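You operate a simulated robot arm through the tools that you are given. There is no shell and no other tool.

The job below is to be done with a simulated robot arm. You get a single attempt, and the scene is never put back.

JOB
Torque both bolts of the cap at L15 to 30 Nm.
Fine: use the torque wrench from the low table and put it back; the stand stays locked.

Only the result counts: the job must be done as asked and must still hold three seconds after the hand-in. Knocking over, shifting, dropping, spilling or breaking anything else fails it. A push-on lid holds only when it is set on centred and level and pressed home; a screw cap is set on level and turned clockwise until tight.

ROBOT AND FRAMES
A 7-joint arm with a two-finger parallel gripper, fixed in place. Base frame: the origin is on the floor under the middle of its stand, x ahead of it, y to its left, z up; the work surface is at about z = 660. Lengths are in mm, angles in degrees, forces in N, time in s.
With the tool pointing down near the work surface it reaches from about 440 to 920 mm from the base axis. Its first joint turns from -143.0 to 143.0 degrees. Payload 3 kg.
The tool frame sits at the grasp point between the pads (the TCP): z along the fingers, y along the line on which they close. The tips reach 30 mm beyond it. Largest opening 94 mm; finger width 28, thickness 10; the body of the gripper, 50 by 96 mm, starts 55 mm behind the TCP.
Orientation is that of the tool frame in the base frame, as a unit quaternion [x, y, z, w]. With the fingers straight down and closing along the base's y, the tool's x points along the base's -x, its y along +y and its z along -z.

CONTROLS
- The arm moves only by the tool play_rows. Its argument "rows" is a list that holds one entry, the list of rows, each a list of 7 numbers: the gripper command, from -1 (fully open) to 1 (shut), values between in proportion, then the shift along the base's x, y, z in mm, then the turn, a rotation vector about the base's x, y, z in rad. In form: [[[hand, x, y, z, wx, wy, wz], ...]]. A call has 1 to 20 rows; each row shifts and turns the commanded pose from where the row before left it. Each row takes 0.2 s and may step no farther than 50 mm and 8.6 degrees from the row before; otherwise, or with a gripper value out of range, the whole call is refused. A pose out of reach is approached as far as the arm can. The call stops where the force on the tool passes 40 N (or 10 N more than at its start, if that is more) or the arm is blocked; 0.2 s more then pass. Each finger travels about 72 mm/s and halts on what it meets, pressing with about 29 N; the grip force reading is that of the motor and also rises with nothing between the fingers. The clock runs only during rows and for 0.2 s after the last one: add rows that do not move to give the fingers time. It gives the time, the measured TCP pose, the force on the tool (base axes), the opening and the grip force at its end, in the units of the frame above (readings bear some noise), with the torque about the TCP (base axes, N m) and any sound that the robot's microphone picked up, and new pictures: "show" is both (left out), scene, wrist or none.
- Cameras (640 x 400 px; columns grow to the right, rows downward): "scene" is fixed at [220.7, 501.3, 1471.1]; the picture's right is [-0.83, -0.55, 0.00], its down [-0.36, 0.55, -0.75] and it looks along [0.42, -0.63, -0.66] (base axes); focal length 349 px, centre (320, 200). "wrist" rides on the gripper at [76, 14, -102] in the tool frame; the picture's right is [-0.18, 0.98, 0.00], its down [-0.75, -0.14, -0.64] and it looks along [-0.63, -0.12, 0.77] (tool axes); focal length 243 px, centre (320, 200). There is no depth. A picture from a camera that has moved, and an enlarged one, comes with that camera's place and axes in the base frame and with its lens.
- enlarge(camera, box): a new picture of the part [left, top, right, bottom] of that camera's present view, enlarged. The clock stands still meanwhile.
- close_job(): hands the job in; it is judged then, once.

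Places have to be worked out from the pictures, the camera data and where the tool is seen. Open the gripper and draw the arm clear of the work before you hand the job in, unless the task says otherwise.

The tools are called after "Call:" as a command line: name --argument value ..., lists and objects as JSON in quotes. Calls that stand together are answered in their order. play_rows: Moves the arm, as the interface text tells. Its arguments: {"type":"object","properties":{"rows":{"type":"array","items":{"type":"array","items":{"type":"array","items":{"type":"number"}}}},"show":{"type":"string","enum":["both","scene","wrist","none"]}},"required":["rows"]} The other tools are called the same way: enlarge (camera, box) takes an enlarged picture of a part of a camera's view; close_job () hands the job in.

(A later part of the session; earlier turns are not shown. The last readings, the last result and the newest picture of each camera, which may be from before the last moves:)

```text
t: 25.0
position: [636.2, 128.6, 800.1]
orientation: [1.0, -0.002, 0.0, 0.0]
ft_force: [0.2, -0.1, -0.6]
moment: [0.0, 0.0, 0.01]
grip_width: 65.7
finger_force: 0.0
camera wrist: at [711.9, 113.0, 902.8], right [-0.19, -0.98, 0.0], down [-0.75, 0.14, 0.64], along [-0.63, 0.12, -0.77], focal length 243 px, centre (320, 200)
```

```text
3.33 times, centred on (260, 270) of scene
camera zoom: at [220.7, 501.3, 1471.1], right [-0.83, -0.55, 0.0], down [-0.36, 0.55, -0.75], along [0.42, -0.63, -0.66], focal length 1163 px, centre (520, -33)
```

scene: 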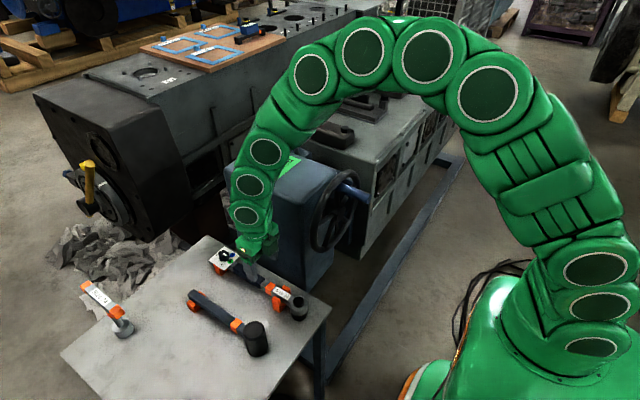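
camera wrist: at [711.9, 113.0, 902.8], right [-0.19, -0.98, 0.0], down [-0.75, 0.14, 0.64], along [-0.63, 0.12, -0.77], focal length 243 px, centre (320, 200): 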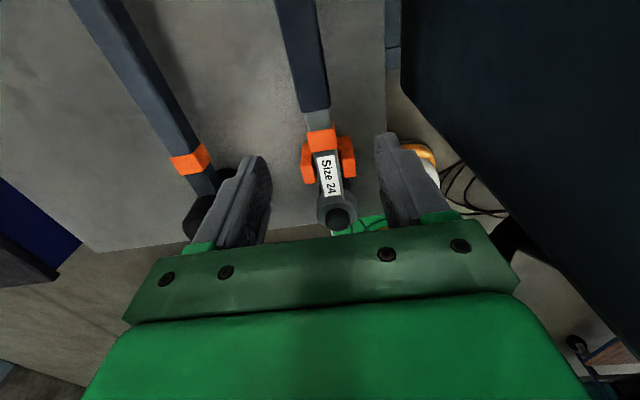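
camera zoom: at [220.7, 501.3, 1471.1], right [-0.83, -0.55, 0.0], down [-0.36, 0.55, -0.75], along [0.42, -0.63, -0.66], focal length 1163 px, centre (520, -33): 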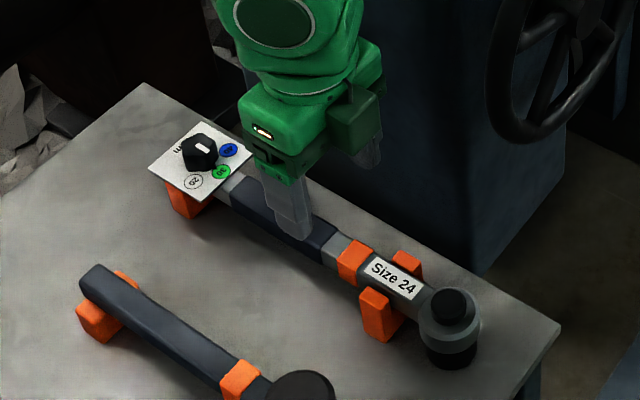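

The gripper is above the neck at x≈636, the fork posts end at x≈611 so the fingers clear them, and the wrench axis is about 1.6 mm toward +y. I'll correct that, descend to z≈715 and close.

Call:
play_rows --rows '[[[-0.4, 0, 0.8, -20, 0, 0, 0], [-0.4, 0, 0.8, -20, 0, 0, 0], [-0.4, 0, 0, -20, 0, 0, 0], [-0.4, 0, 0, -15, 0, 0, 0], [-0.4, 0, 0, -10, 0, 0, 0], [-0.4, 0, 0, 0, 0, 0, 0]]]' --show "both"

Call:
enlarge --camera "wrist" --box '[220, 60, 420, 210]'

Call:
enlarge --camera "scene" --box '[200, 210, 320, 330]'

```text
t: 26.4
position: [638.6, 130.0, 715.8]
orientation: [1.0, -0.001, 0.0, 0.0]
ft_force: [-0.2, 0.1, 0.5]
moment: [0.01, -0.02, 0.02]
grip_width: 65.7
finger_force: 0.1
camera wrist: at [714.6, 114.6, 818.6], right [-0.19, -0.98, 0.0], down [-0.75, 0.14, 0.64], along [-0.63, 0.12, -0.77], focal length 243 px, centre (320, 200)
```

scene: 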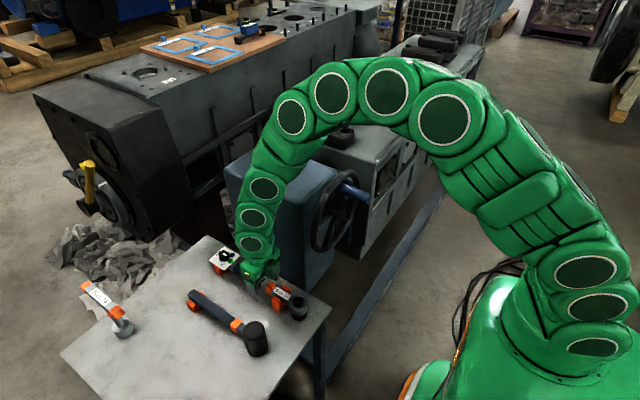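
wrist: 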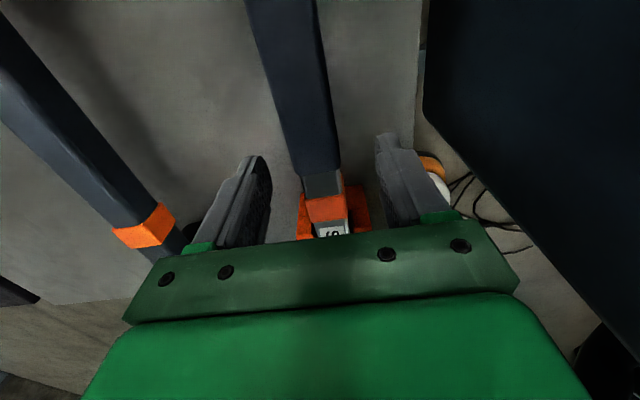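

```text
2.67 times, centred on (320, 135) of wrist
camera zoom: at [714.6, 114.6, 818.6], right [-0.19, -0.98, 0.0], down [-0.75, 0.14, 0.64], along [-0.63, 0.12, -0.77], focal length 647 px, centre (320, 373)
```

zoom: 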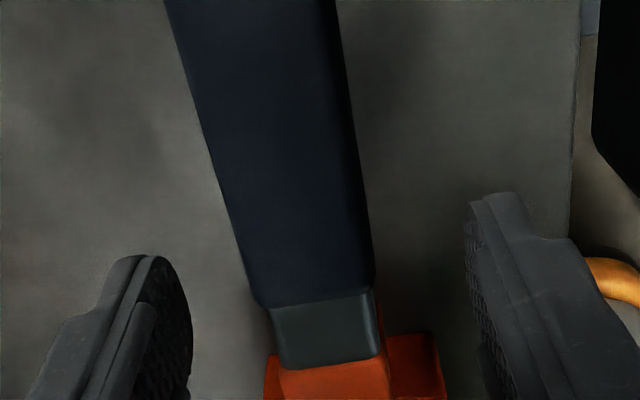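

```text
3.33 times, centred on (260, 270) of scene
camera zoom: at [220.7, 501.3, 1471.1], right [-0.83, -0.55, 0.0], down [-0.36, 0.55, -0.75], along [0.42, -0.63, -0.66], focal length 1163 px, centre (520, -33)
```

zoom: 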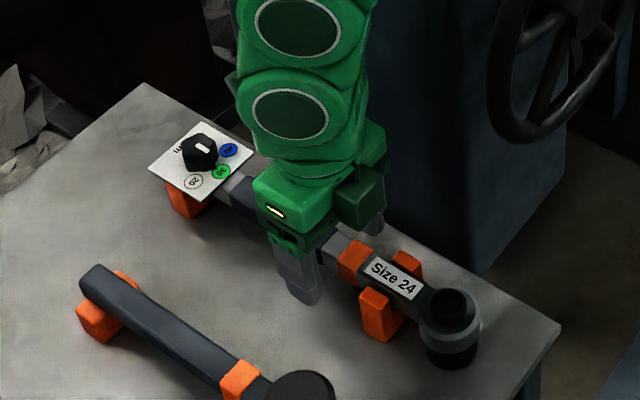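

The fingers straddle the wrench at the neck and grip boundary, clear of the fork. I'll close the gripper.

Call:
play_rows --rows '[[[0.0, 0, 0, 0, 0, 0, 0], [0.4, 0, 0, 0, 0, 0, 0], [1, 0, 0, 0, 0, 0, 0], [1, 0, 0, 0, 0, 0, 0], [1, 0, 0, 0, 0, 0, 0]]]' --show "both"

```text
t: 27.6
position: [639.6, 129.8, 716.5]
orientation: [1.0, -0.002, 0.0, 0.0]
ft_force: [0.2, -2.7, 5.4]
moment: [-0.07, 0.14, 0.33]
grip_width: 21.8
finger_force: 29.5
camera wrist: at [714.5, 114.5, 818.7], right [-0.19, -0.98, 0.0], down [-0.75, 0.14, 0.64], along [-0.63, 0.12, -0.77], focal length 243 px, centre (320, 200)
```

scene: 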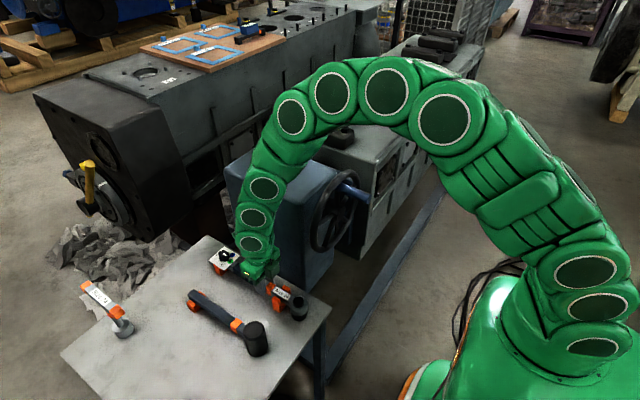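
wrist: 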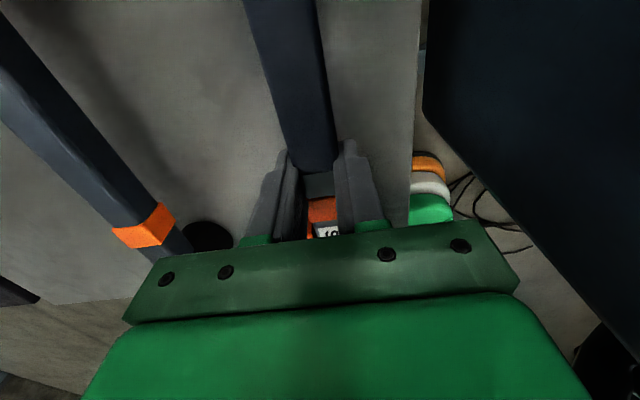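

The wrench is held at 21.8 mm with 29 N. I'll lift slowly by 15 mm and check the weight and whether it stays level.

Call:
play_rows --rows '[[[1, 0, 0, 5, 0, 0, 0], [1, 0, 0, 5, 0, 0, 0], [1, 0, 0, 5, 0, 0, 0], [1, 0, 0, 0, 0, 0, 0]]]' --show "both"

Call:
enlarge --camera "scene" --box '[200, 210, 320, 330]'

```text
t: 28.6
position: [639.3, 130.1, 730.9]
orientation: [1.0, -0.002, 0.0, 0.0]
ft_force: [0.1, 0.3, -5.5]
moment: [-0.02, -0.03, 0.0]
grip_width: 21.8
finger_force: 29.4
camera wrist: at [714.8, 115.2, 834.0], right [-0.19, -0.98, 0.0], down [-0.75, 0.14, 0.64], along [-0.63, 0.12, -0.77], focal length 243 px, centre (320, 200)
```

scene: 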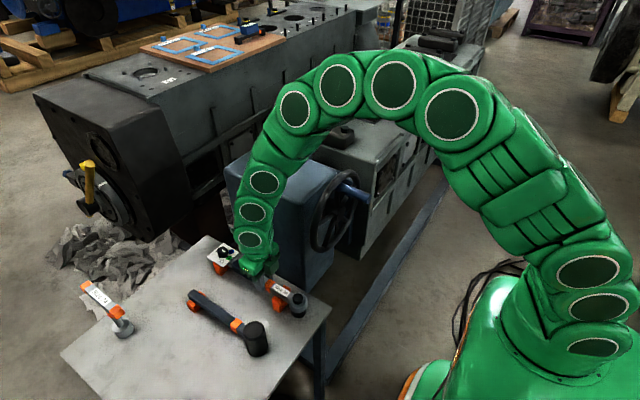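
wrist: 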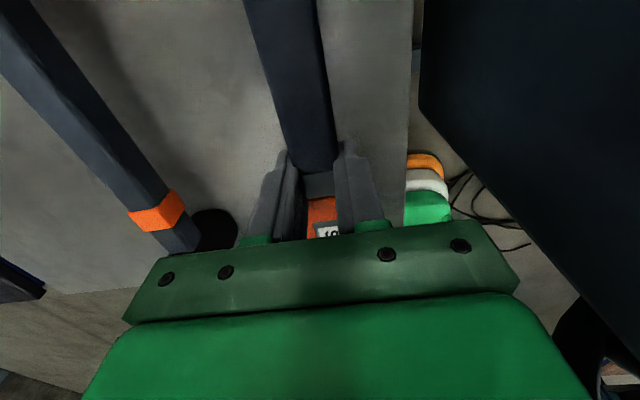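

```text
3.33 times, centred on (260, 270) of scene
camera zoom: at [220.7, 501.3, 1471.1], right [-0.83, -0.55, 0.0], down [-0.36, 0.55, -0.75], along [0.42, -0.63, -0.66], focal length 1163 px, centre (520, -33)
```

zoom: 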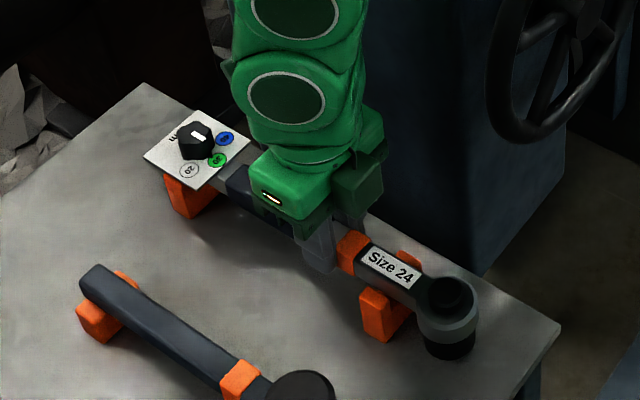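

It lifts cleanly: about 5.5 N and balanced right at this grip. For a longer lever on the bolts I want to grip further back on the handle, so I'll set it down again (15 mm) and re-grip nearer the dial end.

Call:
play_rows --rows '[[[1, 0, 0, -5, 0, 0, 0], [1, 0, 0, -5, 0, 0, 0], [1, 0, 0, -4.5, 0, 0, 0], [0.5, 0, 0, 0, 0, 0, 0], [0.0, 0, 0, 0, 0, 0, 0], [-0.2, 0, 0, 0, 0, 0, 0], [-0.2, 0, 0, 0, 0, 0, 0]]]' --show "both"

Call:
enlarge --camera "scene" --box '[200, 210, 320, 330]'

```text
t: 30.2
position: [639.8, 130.8, 717.5]
orientation: [1.0, -0.002, -0.001, 0.0]
ft_force: [0.7, 0.1, 0.2]
moment: [0.0, -0.01, -0.01]
grip_width: 56.4
finger_force: 0.1
camera wrist: at [714.9, 114.8, 820.1], right [-0.19, -0.98, 0.0], down [-0.75, 0.14, 0.64], along [-0.63, 0.12, -0.77], focal length 243 px, centre (320, 200)
```

scene: 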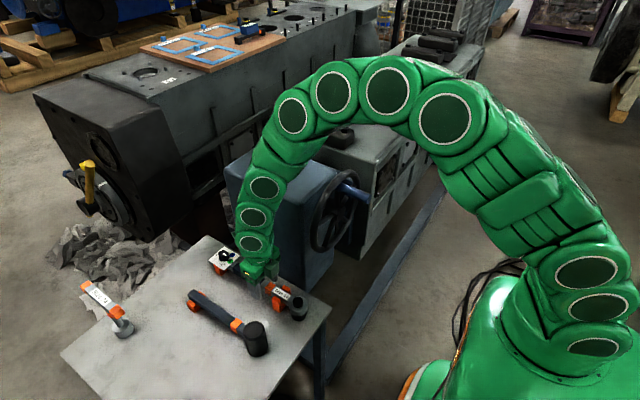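
wrist: 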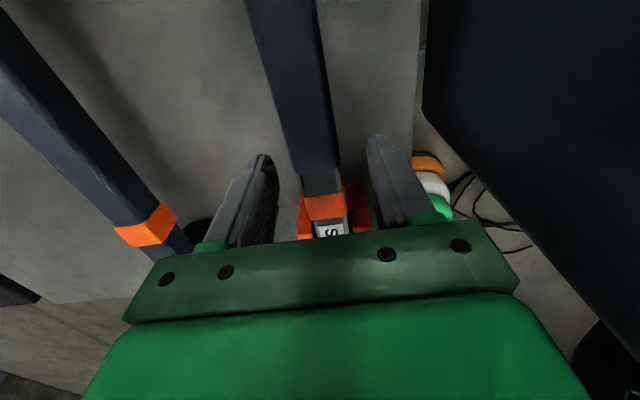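

```text
3.33 times, centred on (260, 270) of scene
camera zoom: at [220.7, 501.3, 1471.1], right [-0.83, -0.55, 0.0], down [-0.36, 0.55, -0.75], along [0.42, -0.63, -0.66], focal length 1163 px, centre (520, -33)
```

zoom: 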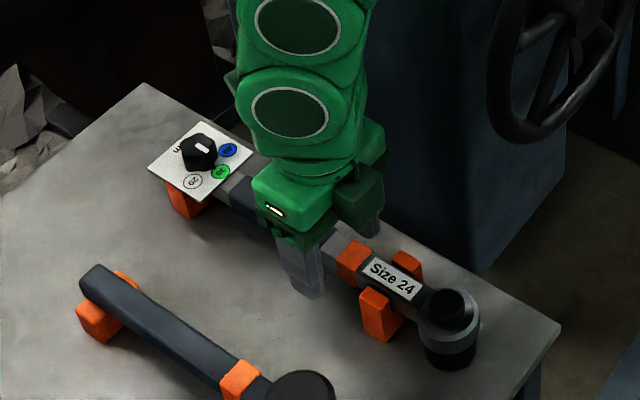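

The wrench is back on its stands unchanged. I'll slide the open gripper along to x≈708 on the dark handle and grip there.

Call:
play_rows --rows '[[[-0.2, 23, -0.3, 0, 0, 0, 0], [-0.2, 23, -0.3, 0, 0, 0, 0], [-0.2, 22, -0.3, 0, 0, 0, 0], [-0.2, 0, 0, 0, 0, 0, 0], [0.3, 0, 0, 0, 0, 0, 0], [1, 0, 0, 0, 0, 0, 0], [1, 0, 0, 0, 0, 0, 0], [1, 0, 0, 0, 0, 0, 0]]]' --show "both"

Call:
enlarge --camera "scene" --box '[200, 210, 320, 330]'

```text
t: 32.0
position: [708.0, 128.2, 718.9]
orientation: [1.0, -0.001, 0.0, 0.0]
ft_force: [-0.8, 1.5, -0.2]
moment: [0.01, 0.11, -0.17]
grip_width: 21.9
finger_force: 29.2
camera wrist: at [783.2, 114.0, 821.6], right [-0.19, -0.98, 0.0], down [-0.75, 0.14, 0.64], along [-0.63, 0.12, -0.77], focal length 243 px, centre (320, 200)
```

scene: 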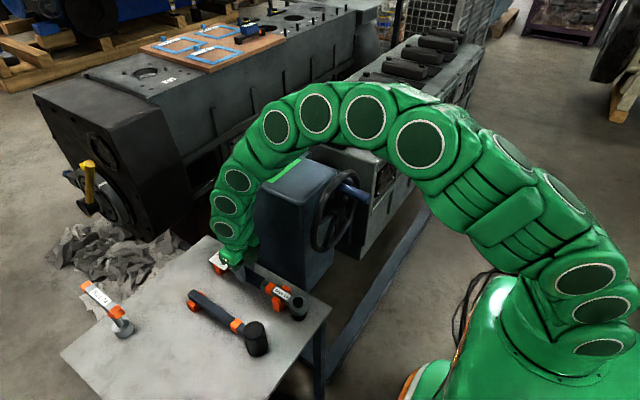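
wrist: 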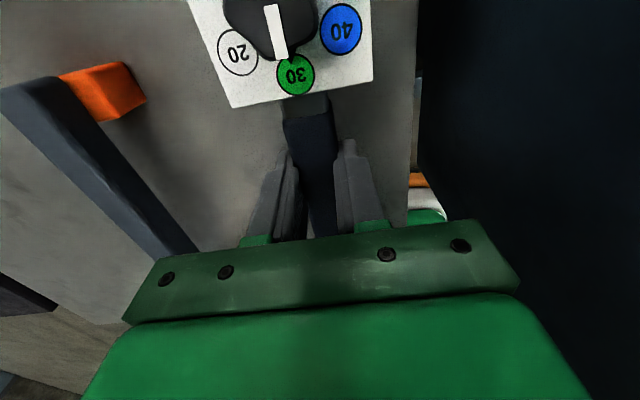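

```text
3.33 times, centred on (260, 270) of scene
camera zoom: at [220.7, 501.3, 1471.1], right [-0.83, -0.55, 0.0], down [-0.36, 0.55, -0.75], along [0.42, -0.63, -0.66], focal length 1163 px, centre (520, -33)
```

zoom: 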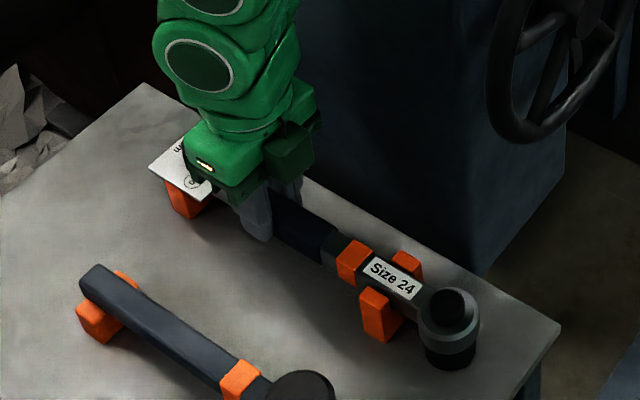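

The dial pointer is on 30 in the close view, and the handle is gripped at x≈708. I'll test-lift 12 mm and watch for pitch slip.

Call:
play_rows --rows '[[[1, 0, 0, 4, 0, 0, 0], [1, 0, 0, 4, 0, 0, 0], [1, 0, 0, 4, 0, 0, 0], [1, 0, 0, 0, 0, 0, 0], [1, 0, 0, 0, 0, 0, 0]]]' --show "both"

Call:
enlarge --camera "scene" --box '[200, 210, 320, 330]'

```text
t: 33.2
position: [708.1, 129.1, 728.5]
orientation: [1.0, -0.001, 0.0, 0.0]
ft_force: [-0.1, -0.1, -5.9]
moment: [0.0, -0.46, -0.02]
grip_width: 22.2
finger_force: 29.1
camera wrist: at [782.9, 113.8, 832.7], right [-0.19, -0.98, 0.0], down [-0.75, 0.14, 0.64], along [-0.63, 0.12, -0.77], focal length 243 px, centre (320, 200)
```

scene: 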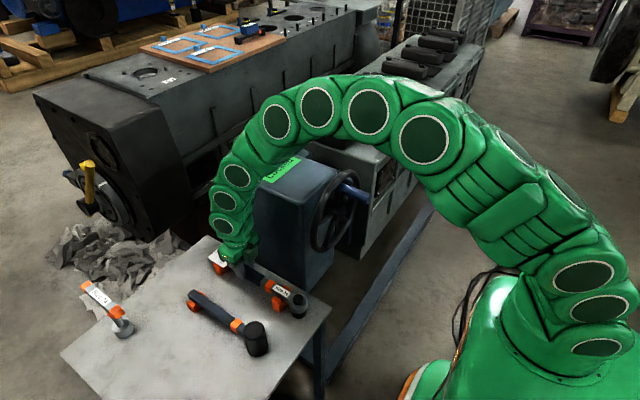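
wrist: 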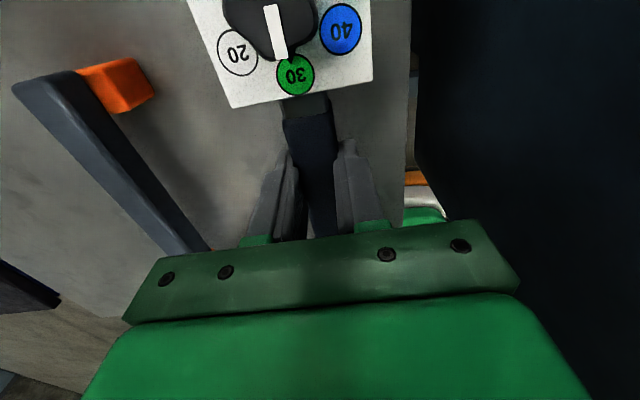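

```text
3.33 times, centred on (260, 270) of scene
camera zoom: at [220.7, 501.3, 1471.1], right [-0.83, -0.55, 0.0], down [-0.36, 0.55, -0.75], along [0.42, -0.63, -0.66], focal length 1163 px, centre (520, -33)
```

zoom: 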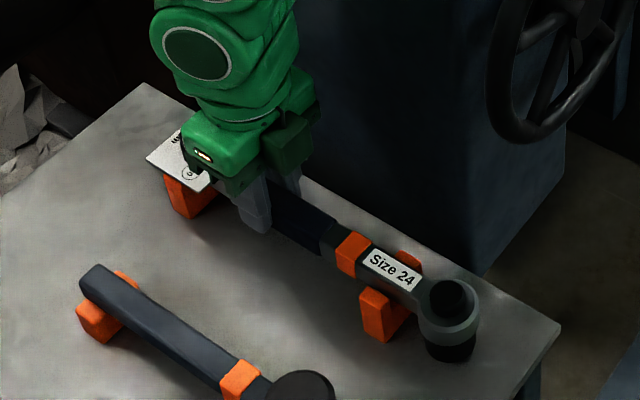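

No slip: the dial looks the same in the hand and the head rose exactly with the lift, so the grip carries it. While the scene camera has a free view, I'll zoom in on both L15 bolts to measure them better.

Call:
enlarge --camera "scene" --box '[325, 80, 385, 120]'

Call:
enlarge --camera "scene" --box '[270, 20, 430, 150]'

```text
10.00 times, centred on (355, 100) of scene
camera zoom: at [220.7, 501.3, 1471.1], right [-0.83, -0.55, 0.0], down [-0.36, 0.55, -0.75], along [0.42, -0.63, -0.66], focal length 3488 px, centre (-30, 1200)
```

zoom: 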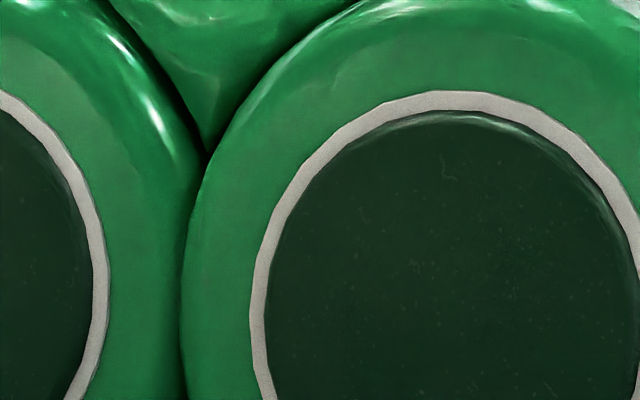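

```text
3.08 times, centred on (350, 85) of scene
camera zoom: at [220.7, 501.3, 1471.1], right [-0.83, -0.55, 0.0], down [-0.36, 0.55, -0.75], along [0.42, -0.63, -0.66], focal length 1073 px, centre (228, 554)
```

zoom: 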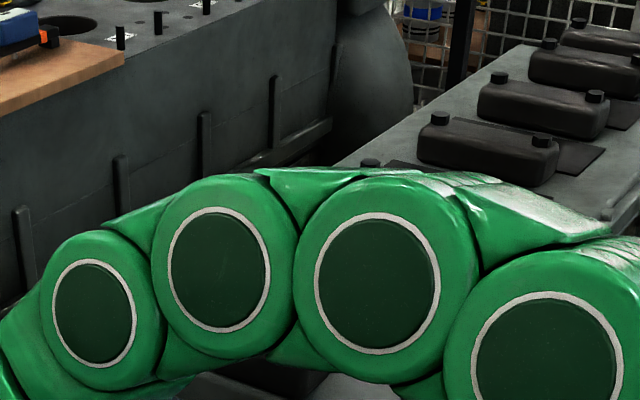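

The arm itself blocks the view here. I'll lift the wrench straight up at moderate speed to z≈1090, clear of the box and lever.

Call:
play_rows --rows '[[[1, 0, 0, 15, 0, 0, 0], [1, 0, 0, 25, 0, 0, 0], [1, 0, 0, 30, 0, 0, 0], [1, 0, 0, 30, 0, 0, 0], [1, 0, 0, 30, 0, 0, 0], [1, 0, 0, 30, 0, 0, 0], [1, 0, 0, 30, 0, 0, 0], [1, 0, 0, 30, 0, 0, 0], [1, 0, 0, 30, 0, 0, 0], [1, 0, 0, 30, 0, 0, 0], [1, 0, 0, 30, 0, 0, 0], [1, 0, 0, 30, 0, 0, 0], [1, 0, 0, 20, 0, 0, 0], [1, 0, 0, 0, 0, 0, 0]]]' --show "both"

```text
t: 36.2
position: [706.1, 128.4, 1089.4]
orientation: [1.0, -0.002, 0.0, 0.0]
ft_force: [0.5, -0.7, -6.2]
moment: [-0.02, -0.44, -0.02]
grip_width: 21.6
finger_force: 29.0
camera wrist: at [781.6, 113.7, 1191.5], right [-0.19, -0.98, 0.0], down [-0.75, 0.14, 0.64], along [-0.63, 0.12, -0.77], focal length 243 px, centre (320, 200)
```

scene: 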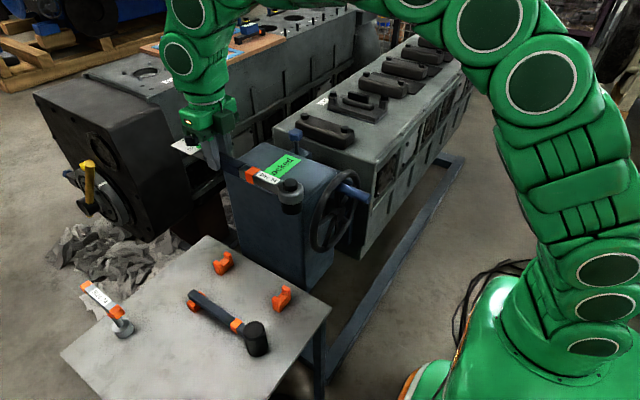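
wrist: 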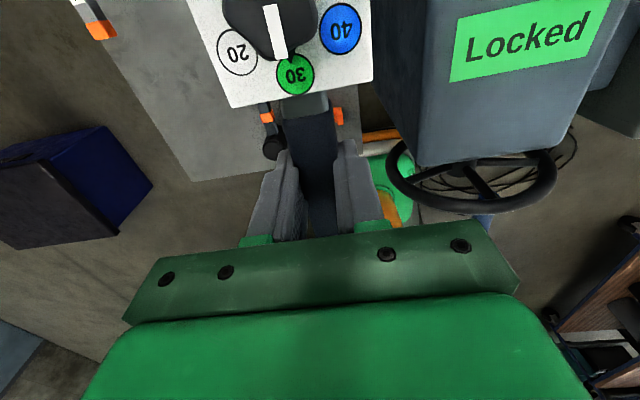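

The wrench is held steady at z≈1089. The view of the cap is clear now, so I'll zoom in on both bolts, the held wrench and the stands it must return to.

Call:
enlarge --camera "scene" --box '[320, 80, 400, 130]'

Call:
enlarge --camera "scene" --box '[160, 90, 320, 220]'

Call:
enlarge --camera "scene" --box '[200, 240, 310, 320]'

```text
8.00 times, centred on (360, 105) of scene
camera zoom: at [220.7, 501.3, 1471.1], right [-0.83, -0.55, 0.0], down [-0.36, 0.55, -0.75], along [0.42, -0.63, -0.66], focal length 2790 px, centre (0, 960)
```

zoom: 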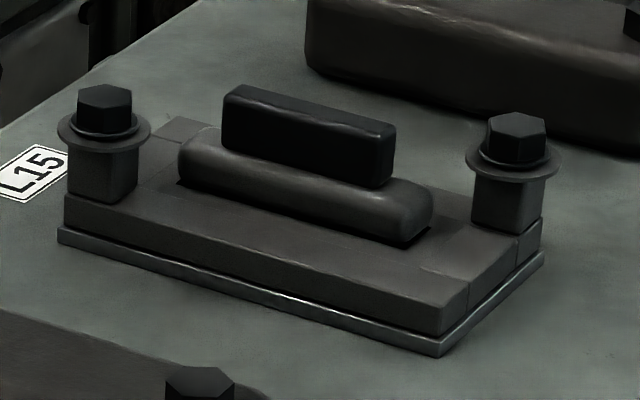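

```text
3.08 times, centred on (240, 155) of scene
camera zoom: at [220.7, 501.3, 1471.1], right [-0.83, -0.55, 0.0], down [-0.36, 0.55, -0.75], along [0.42, -0.63, -0.66], focal length 1073 px, centre (566, 338)
```

zoom: 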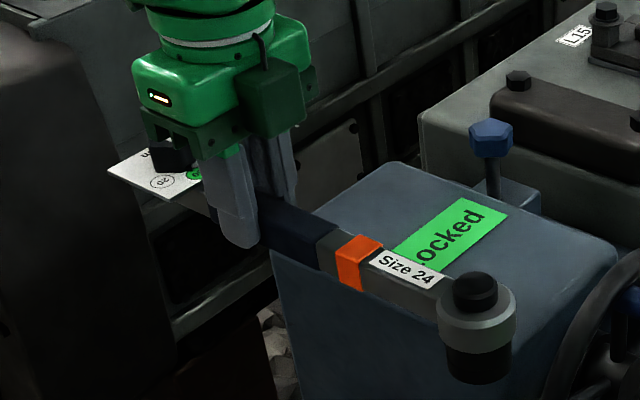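

```text
5.00 times, centred on (255, 280) of scene
camera zoom: at [220.7, 501.3, 1471.1], right [-0.83, -0.55, 0.0], down [-0.36, 0.55, -0.75], along [0.42, -0.63, -0.66], focal length 1744 px, centre (645, -200)
```

zoom: 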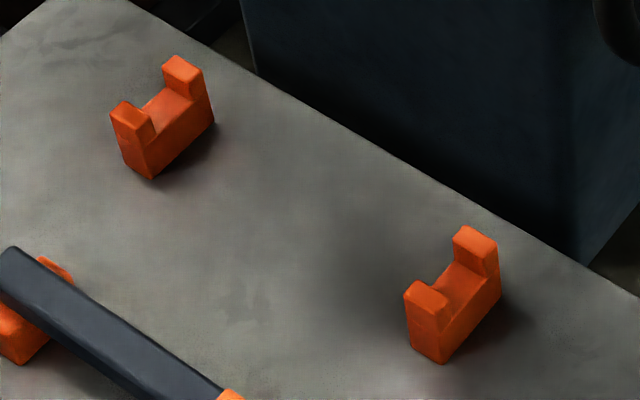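

Both bolts show clearly, with washers at about z=935 and hex heads about 15 mm tall. I'll zoom harder on each hex head to read its orientation and centre.

Call:
enlarge --camera "scene" --box '[325, 87, 341, 99]'

Call:
enlarge --camera "scene" --box '[376, 91, 392, 103]'

Call:
enlarge --camera "scene" --box '[260, 160, 310, 220]'

```text
16.00 times, centred on (333, 93) of scene
camera zoom: at [220.7, 501.3, 1471.1], right [-0.83, -0.55, 0.0], down [-0.36, 0.55, -0.75], along [0.42, -0.63, -0.66], focal length 5581 px, centre (112, 1912)
```

zoom: 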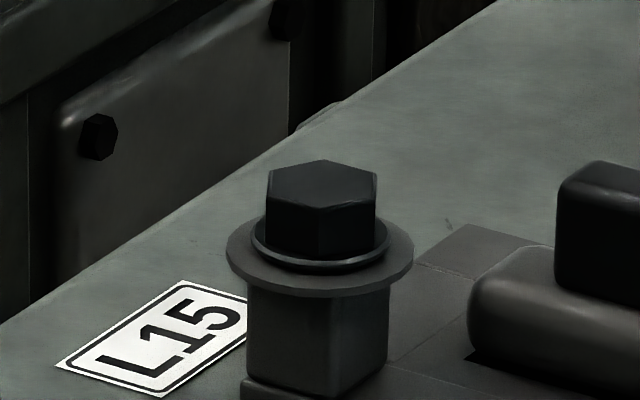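

```text
16.00 times, centred on (384, 97) of scene
camera zoom: at [220.7, 501.3, 1471.1], right [-0.83, -0.55, 0.0], down [-0.36, 0.55, -0.75], along [0.42, -0.63, -0.66], focal length 5581 px, centre (-704, 1848)
```

zoom: 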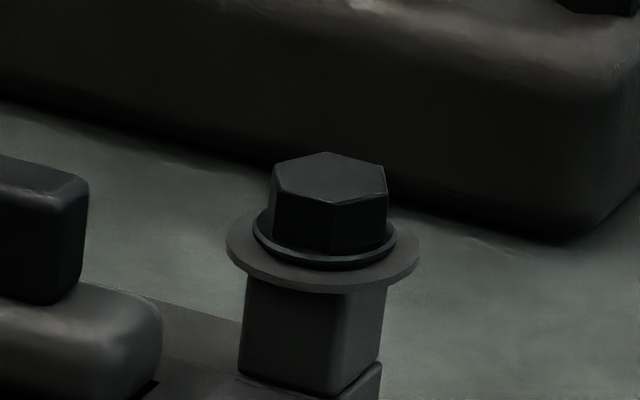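

```text
6.67 times, centred on (285, 190) of scene
camera zoom: at [220.7, 501.3, 1471.1], right [-0.83, -0.55, 0.0], down [-0.36, 0.55, -0.75], along [0.42, -0.63, -0.66], focal length 2325 px, centre (553, 267)
```

zoom: 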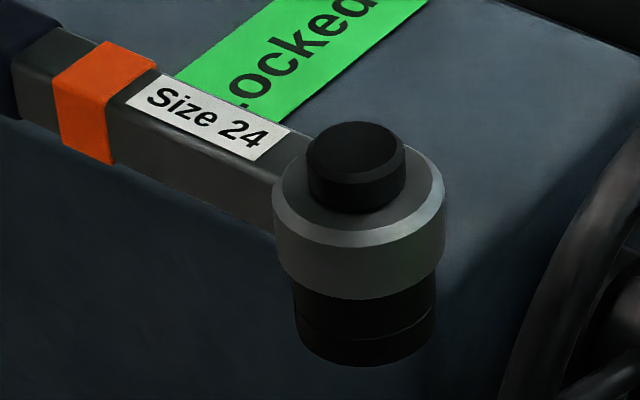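

The hexes on both bolts have corners pointing along ±x (every 60°), with head tops at z≈952 and centres near A [830,-503] and B [667.5,-579]. I'll carry the wrench high over the box while turning it clockwise about 210° so its head points out toward bolt A, in two gentle stages.

Call:
play_rows --rows '[[[1, 0, -5, 0, 0, 0, -0.04], [1, 0, -12, 0, 0, 0, -0.08], [1, -2, -18, 0, 0, 0, -0.12], [1, -2, -20, 0, 0, 0, -0.122], [1, -2, -20, 0, 0, 0, -0.122], [1, -2, -20, 0, 0, 0, -0.122], [1, -2, -20, 0, 0, 0, -0.122], [1, -2, -20, 0, 0, 0, -0.122], [1, -2, -20, 0, 0, 0, -0.122], [1, -2, -20, 0, 0, 0, -0.122], [1, -2, -20, 0, 0, 0, -0.122], [1, -2, -20, 0, 0, 0, -0.122], [1, -2, -20, 0, 0, 0, -0.122], [1, -2, -20, 0, 0, 0, -0.122], [1, -2, -20, 0, 0, 0, -0.122], [1, -2, -20, 0, 0, 0, -0.122], [1, -1, -15, 0, 0, 0, -0.1], [1, 0, -8, 0, 0, 0, -0.06]]]' --show "both"

```text
t: 40.0
position: [678.0, -188.2, 1088.3]
orientation: [-0.544, 0.839, 0.0, 0.0]
ft_force: [-0.2, -0.3, -6.3]
moment: [-0.44, 0.19, 0.03]
grip_width: 21.9
finger_force: 29.3
camera wrist: at [633.1, -252.4, 1191.7], right [-0.82, 0.57, 0.0], down [0.44, 0.63, 0.64], along [0.37, 0.53, -0.77], focal length 243 px, centre (320, 200)
```

scene: 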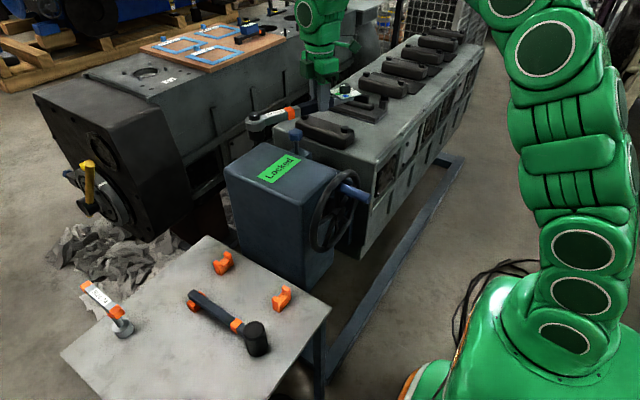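
wrist: 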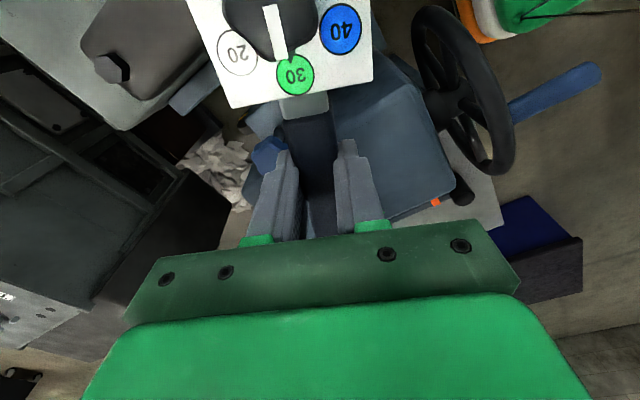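

Everything is stable and the grip unchanged, with yaw now +66°. I'll complete the turn to −30° and move to hover with the socket roughly over bolt A.

Call:
play_rows --rows '[[[1, 0, -8, 0, 0, 0, -0.06], [1, 0, -14, 0, 0, 0, -0.1], [1, 0, -16, 0, 0, 0, -0.12], [1, 0, -17, 0, 0, 0, -0.12], [1, 0, -17, 0, 0, 0, -0.12], [1, 0, -17, 0, 0, 0, -0.12], [1, 0, -17, 0, 0, 0, -0.12], [1, 0, -17, 0, 0, 0, -0.12], [1, 0, -17, 0, 0, 0, -0.12], [1, 0, -17, 0, 0, 0, -0.12], [1, 0, -17, 0, 0, 0, -0.12], [1, 0, -17, 0, 0, 0, -0.12], [1, 0, -15, 0, 0, 0, -0.12], [1, 0, -12, 0, 0, 0, -0.12], [1, 0, -7, 0, 0, 0, -0.074], [1, 0, 0, -10, 0, 0, 0], [1, 0, 0, -10, 0, 0, 0], [1, 0, 0, 0, 0, 0, 0]]]' --show "both"

Call:
enlarge --camera "scene" --box '[300, 50, 400, 120]'

```text
t: 43.8
position: [676.8, -413.0, 1070.1]
orientation: [0.259, 0.966, 0.0, 0.001]
ft_force: [-0.3, 0.3, -5.8]
moment: [0.21, 0.41, -0.01]
grip_width: 21.5
finger_force: 28.7
camera wrist: at [618.7, -363.3, 1172.1], right [0.65, 0.76, 0.0], down [0.58, -0.5, 0.64], along [0.49, -0.42, -0.77], focal length 243 px, centre (320, 200)
```

scene: 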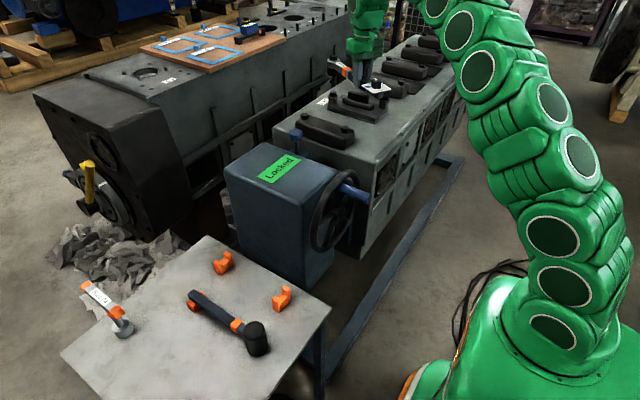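
wrist: 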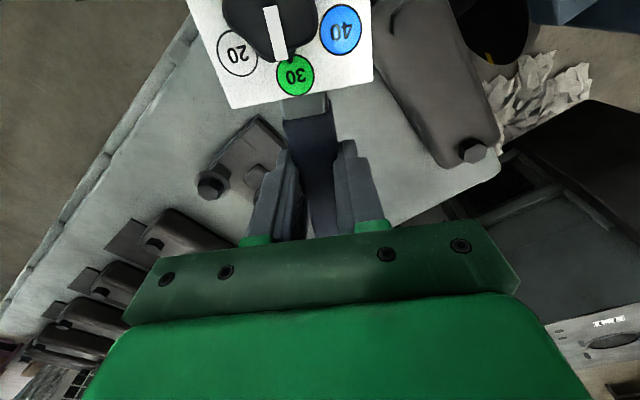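

```text
5.71 times, centred on (350, 85) of scene
camera zoom: at [220.7, 501.3, 1471.1], right [-0.83, -0.55, 0.0], down [-0.36, 0.55, -0.75], along [0.42, -0.63, -0.66], focal length 1993 px, centre (149, 857)
```

zoom: 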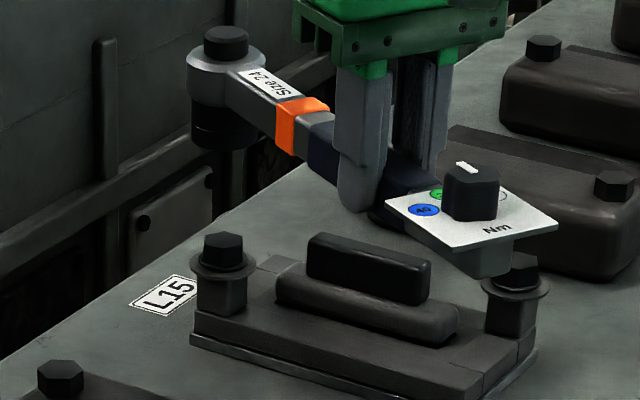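

Bolt B is visible in the wrist view from here. I'll zoom in to measure it, and zoom the scene view tightly on the socket over bolt A.

Call:
enlarge --camera "wrist" --box '[190, 160, 240, 210]'

Call:
enlarge --camera "scene" --box '[322, 50, 352, 102]'

```text
8.00 times, centred on (215, 185) of wrist
camera zoom: at [618.7, -363.3, 1172.1], right [0.65, 0.76, 0.0], down [0.58, -0.5, 0.64], along [0.49, -0.42, -0.77], focal length 1941 px, centre (1160, 320)
```

zoom: 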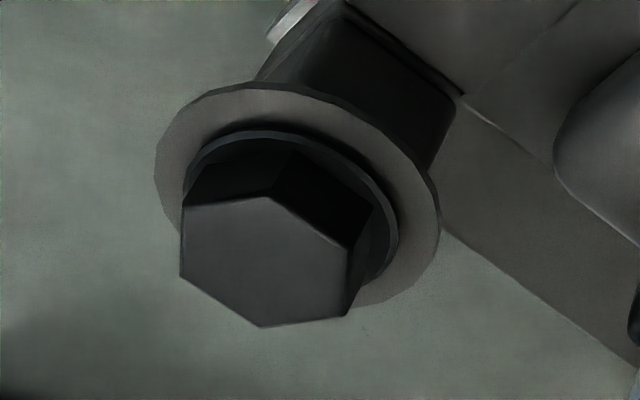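

```text
7.69 times, centred on (337, 76) of scene
camera zoom: at [220.7, 501.3, 1471.1], right [-0.83, -0.55, 0.0], down [-0.36, 0.55, -0.75], along [0.42, -0.63, -0.66], focal length 2683 px, centre (189, 1154)
```

zoom: 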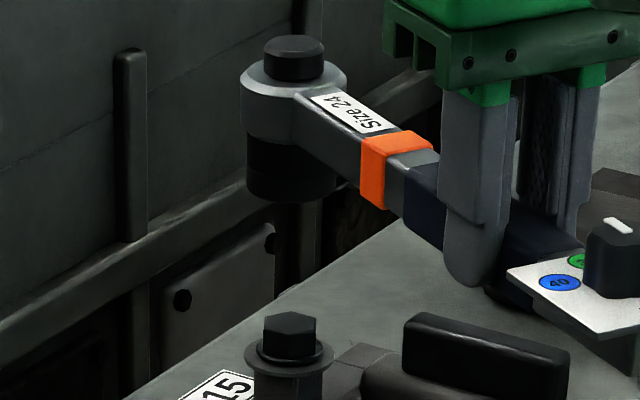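

Bolt B's top is now pinned at [668,-579.5,~949]. To pin bolt A equally well I'll swing the held wrench aside (yaw −80°), so that A shows to the right of the fingers in the wrist view.

Call:
play_rows --rows '[[[1, 0, -4, 0, 0, 0, -0.06], [1, -1, -6, 0, 0, 0, -0.12], [1, -1, -7, 0, 0, 0, -0.125], [1, -1, -7, 0, 0, 0, -0.125], [1, -1, -7, 0, 0, 0, -0.125], [1, -1, -7, 0, 0, 0, -0.125], [1, 0, -5, 0, 0, 0, -0.12], [1, 0, -2, 0, 0, 0, -0.073], [1, 0, 0, 0, 0, 0, 0]]]' --show "both"

Call:
enlarge --camera "wrist" --box '[400, 130, 480, 200]'

```text
t: 45.8
position: [672.6, -458.3, 1069.8]
orientation: [0.644, 0.765, -0.001, -0.001]
ft_force: [0.4, 0.0, -6.4]
moment: [0.42, 0.08, -0.01]
grip_width: 22.2
finger_force: 28.7
camera wrist: at [673.2, -381.7, 1171.9], right [1.0, -0.01, 0.0], down [-0.01, -0.77, 0.64], along [-0.01, -0.64, -0.77], focal length 243 px, centre (320, 200)
```

scene: 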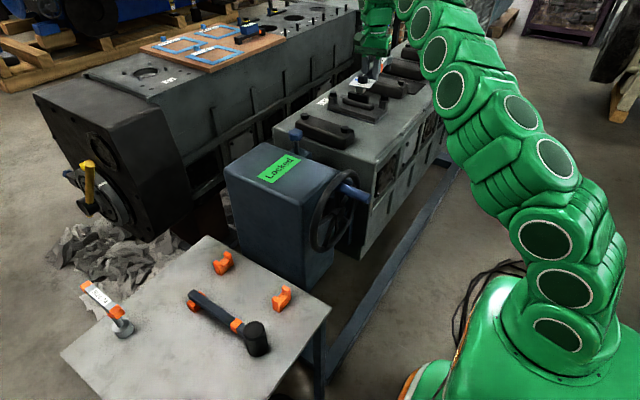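
wrist: 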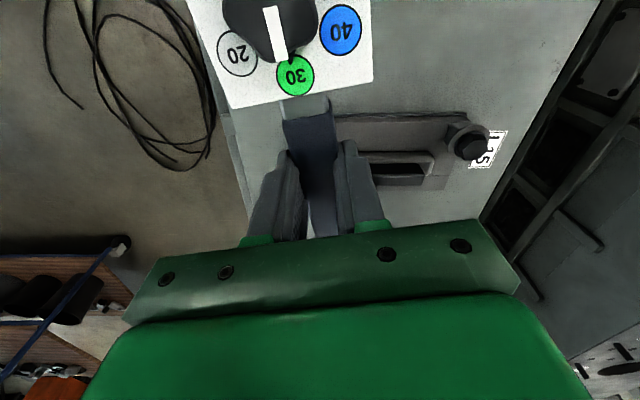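

```text
5.71 times, centred on (440, 165) of wrist
camera zoom: at [673.2, -381.7, 1171.9], right [1.0, -0.01, 0.0], down [-0.01, -0.77, 0.64], along [-0.01, -0.64, -0.77], focal length 1386 px, centre (-366, 400)
```

zoom: 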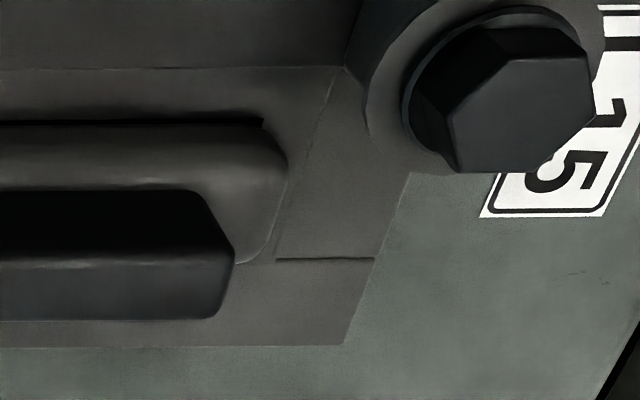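

Bolt A's top comes out at about [831,-504,950]. I'll swing back to yaw −30° over bolt A and lower to about 20 mm above the head for a close comparison.

Call:
play_rows --rows '[[[1, 0, 2, 0, 0, 0, 0.06], [1, 0.5, 5, 0, 0, 0, 0.12], [1, 0.5, 7, 0, 0, 0, 0.125], [1, 0.7, 7, 0, 0, 0, 0.125], [1, 0.7, 7, 0, 0, 0, 0.125], [1, 0.7, 7, 0, 0, 0, 0.125], [1, 0.5, 6, 0, 0, 0, 0.12], [1, 0, 2.5, 0, 0, 0, 0.076], [1, 0, 0, -10, 0, 0, 0], [1, 0, 0, -15, 0, 0, 0], [1, 0, 0, -10, 0, 0, 0], [1, 0, 0, 0, 0, 0, 0], [1, 0, 0, 0, 0, 0, 0]]]' --show "both"

Call:
enlarge --camera "scene" --box '[318, 62, 348, 102]'

```text
t: 48.6
position: [676.1, -414.7, 1035.7]
orientation: [0.257, 0.967, 0.0, 0.0]
ft_force: [-0.1, 0.0, -5.7]
moment: [0.22, 0.38, -0.01]
grip_width: 21.6
finger_force: 28.6
camera wrist: at [617.1, -365.0, 1137.2], right [0.65, 0.76, 0.0], down [0.58, -0.5, 0.64], along [0.49, -0.42, -0.77], focal length 243 px, centre (320, 200)
```

scene: 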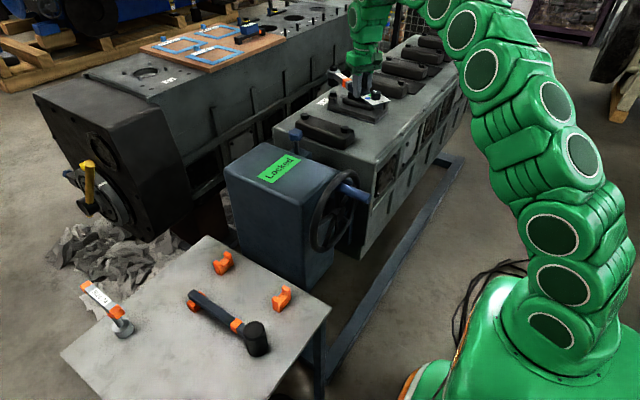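
wrist: 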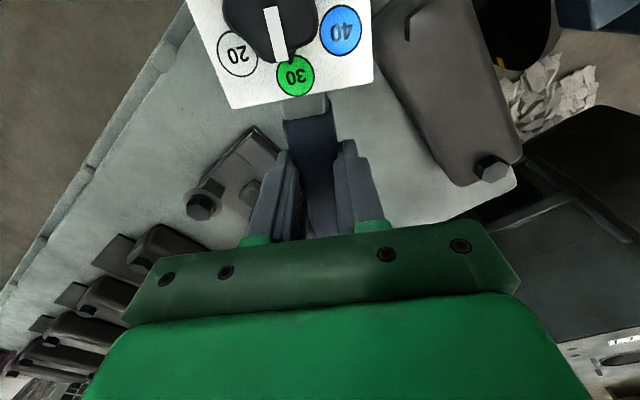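

```text
10.00 times, centred on (333, 82) of scene
camera zoom: at [220.7, 501.3, 1471.1], right [-0.83, -0.55, 0.0], down [-0.36, 0.55, -0.75], along [0.42, -0.63, -0.66], focal length 3488 px, centre (190, 1380)
```

zoom: 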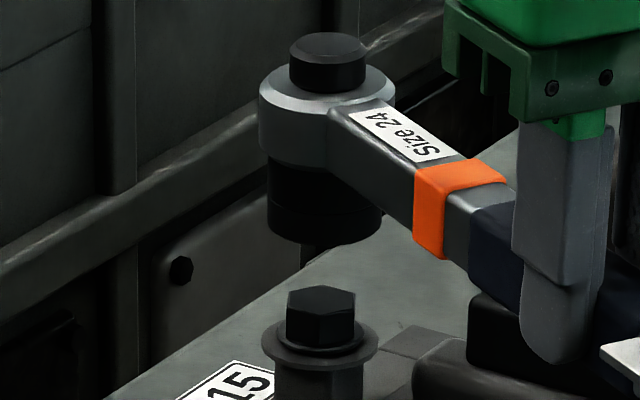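

The socket is aligned with bolt A to within about 0.5 mm sideways in the scene view, and about 30 mm above it. I'll lower 24 mm to just over the head and compare again.

Call:
play_rows --rows '[[[1, 0, 0, -8, 0, 0, 0], [1, 0, 0, -8, 0, 0, 0], [1, 0, 0, -8, 0, 0, 0], [1, 0, 0, 0, 0, 0, 0], [1, 0, 0, 0, 0, 0, 0]]]' --show "none"

Call:
enlarge --camera "scene" --box '[320, 72, 350, 102]'

```text
t: 49.8
position: [676.5, -415.7, 1009.6]
orientation: [0.257, 0.967, 0.0, 0.0]
ft_force: [0.0, 0.1, -6.8]
moment: [0.22, 0.41, -0.01]
grip_width: 21.7
finger_force: 28.9
```

```text
13.33 times, centred on (335, 87) of scene
camera zoom: at [220.7, 501.3, 1471.1], right [-0.83, -0.55, 0.0], down [-0.36, 0.55, -0.75], along [0.42, -0.63, -0.66], focal length 4651 px, centre (120, 1707)
```

zoom: 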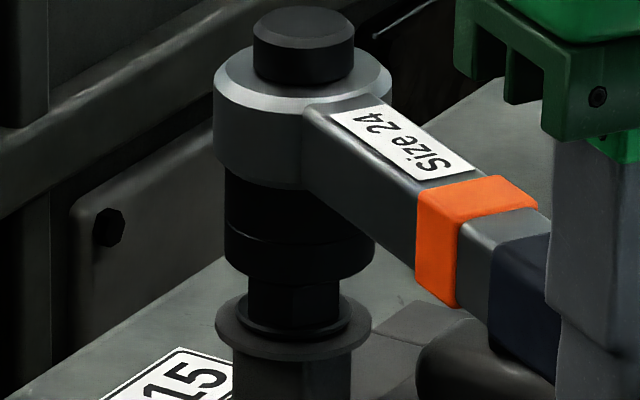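

Close up, the socket is about 1 mm right of the bolt axis and perhaps 2–3 mm too far away. I'll nudge it by (−0.2, +2.3) mm and lower gently in 2 mm steps, watching force.

Call:
play_rows --rows '[[[1, -0.2, 2.3, 0, 0, 0, 0], [1, 0, 0, -2, 0, 0, 0], [1, 0, 0, -2, 0, 0, 0], [1, 0, 0, -2, 0, 0, 0], [1, 0, 0, -2, 0, 0, 0], [1, 0, 0, 0, 0, 0, 0]]]' --show "none"

Call:
enlarge --camera "scene" --box '[325, 78, 349, 102]'

```text
t: 51.2
position: [676.5, -412.2, 1003.1]
orientation: [0.258, 0.966, 0.0, 0.001]
ft_force: [4.4, -4.8, 0.3]
moment: [-0.68, -0.83, -0.4]
grip_width: 21.8
finger_force: 29.1
```

```text
16.00 times, centred on (337, 90) of scene
camera zoom: at [220.7, 501.3, 1471.1], right [-0.83, -0.55, 0.0], down [-0.36, 0.55, -0.75], along [0.42, -0.63, -0.66], focal length 5581 px, centre (48, 1960)
```

zoom: 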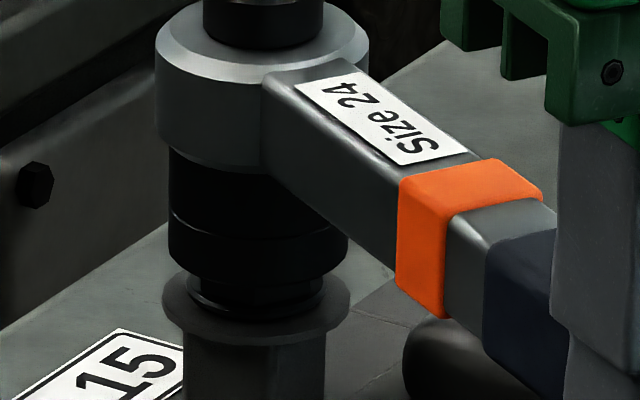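

There's contact, and the side force (+4.4, −4.8 N) says the bolt wants the socket further toward +x, −y. I'll shift by (+1,−1.1) mm and press down gently.

Call:
play_rows --rows '[[[1, 1.0, -1.1, 0, 0, 0, 0], [1, 0, 0, -1, 0, 0, 0], [1, 0, 0, -1, 0, 0, 0], [1, 0, 0, 0, 0, 0, 0]]]' --show "none"

Call:
enlarge --camera "scene" --box '[325, 78, 349, 102]'

```text
t: 52.2
position: [676.8, -414.4, 1000.2]
orientation: [0.257, 0.966, 0.001, 0.0]
ft_force: [0.2, -0.1, -6.5]
moment: [0.23, 0.39, -0.02]
grip_width: 21.6
finger_force: 29.0
```

```text
16.00 times, centred on (337, 90) of scene
camera zoom: at [220.7, 501.3, 1471.1], right [-0.83, -0.55, 0.0], down [-0.36, 0.55, -0.75], along [0.42, -0.63, -0.66], focal length 5581 px, centre (48, 1960)
```

zoom: 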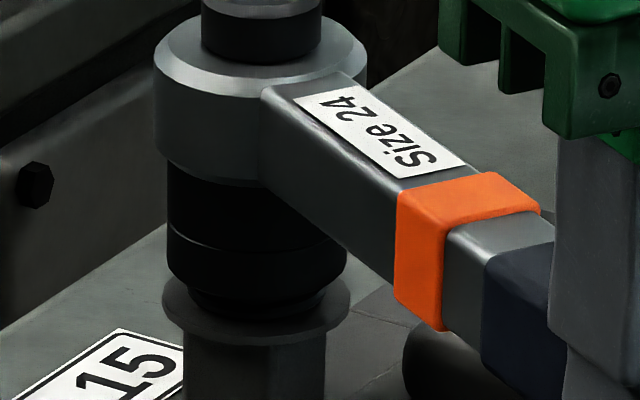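

Forces are back to pure hanging weight at z=1000, so the socket has slipped over the hex. I'll keep lowering until it seats.

Call:
play_rows --rows '[[[1, 0, 0, -1.5, 0, 0, 0], [1, 0, 0, -1.5, 0, 0, 0], [1, 0, 0, -1.5, 0, 0, 0], [1, 0, 0, 0, 0, 0, 0]]]' --show "none"

Call:
enlarge --camera "scene" --box '[325, 78, 349, 102]'

```text
t: 53.2
position: [678.1, -412.9, 996.4]
orientation: [0.257, 0.966, 0.0, 0.0]
ft_force: [0.1, -1.4, -2.5]
moment: [-0.18, -0.29, -0.07]
grip_width: 22.0
finger_force: 28.8
```

```text
16.00 times, centred on (337, 90) of scene
camera zoom: at [220.7, 501.3, 1471.1], right [-0.83, -0.55, 0.0], down [-0.36, 0.55, -0.75], along [0.42, -0.63, -0.66], focal length 5581 px, centre (48, 1960)
```

zoom: 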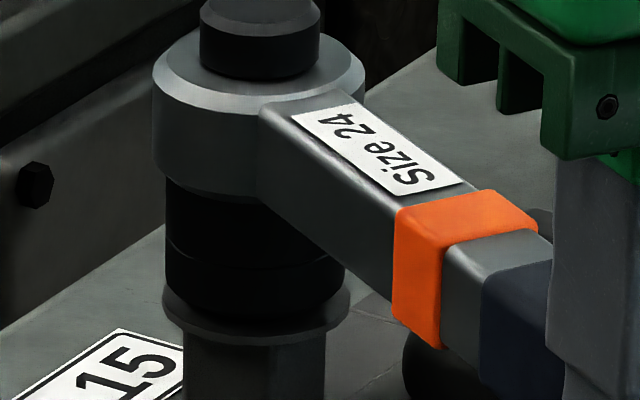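

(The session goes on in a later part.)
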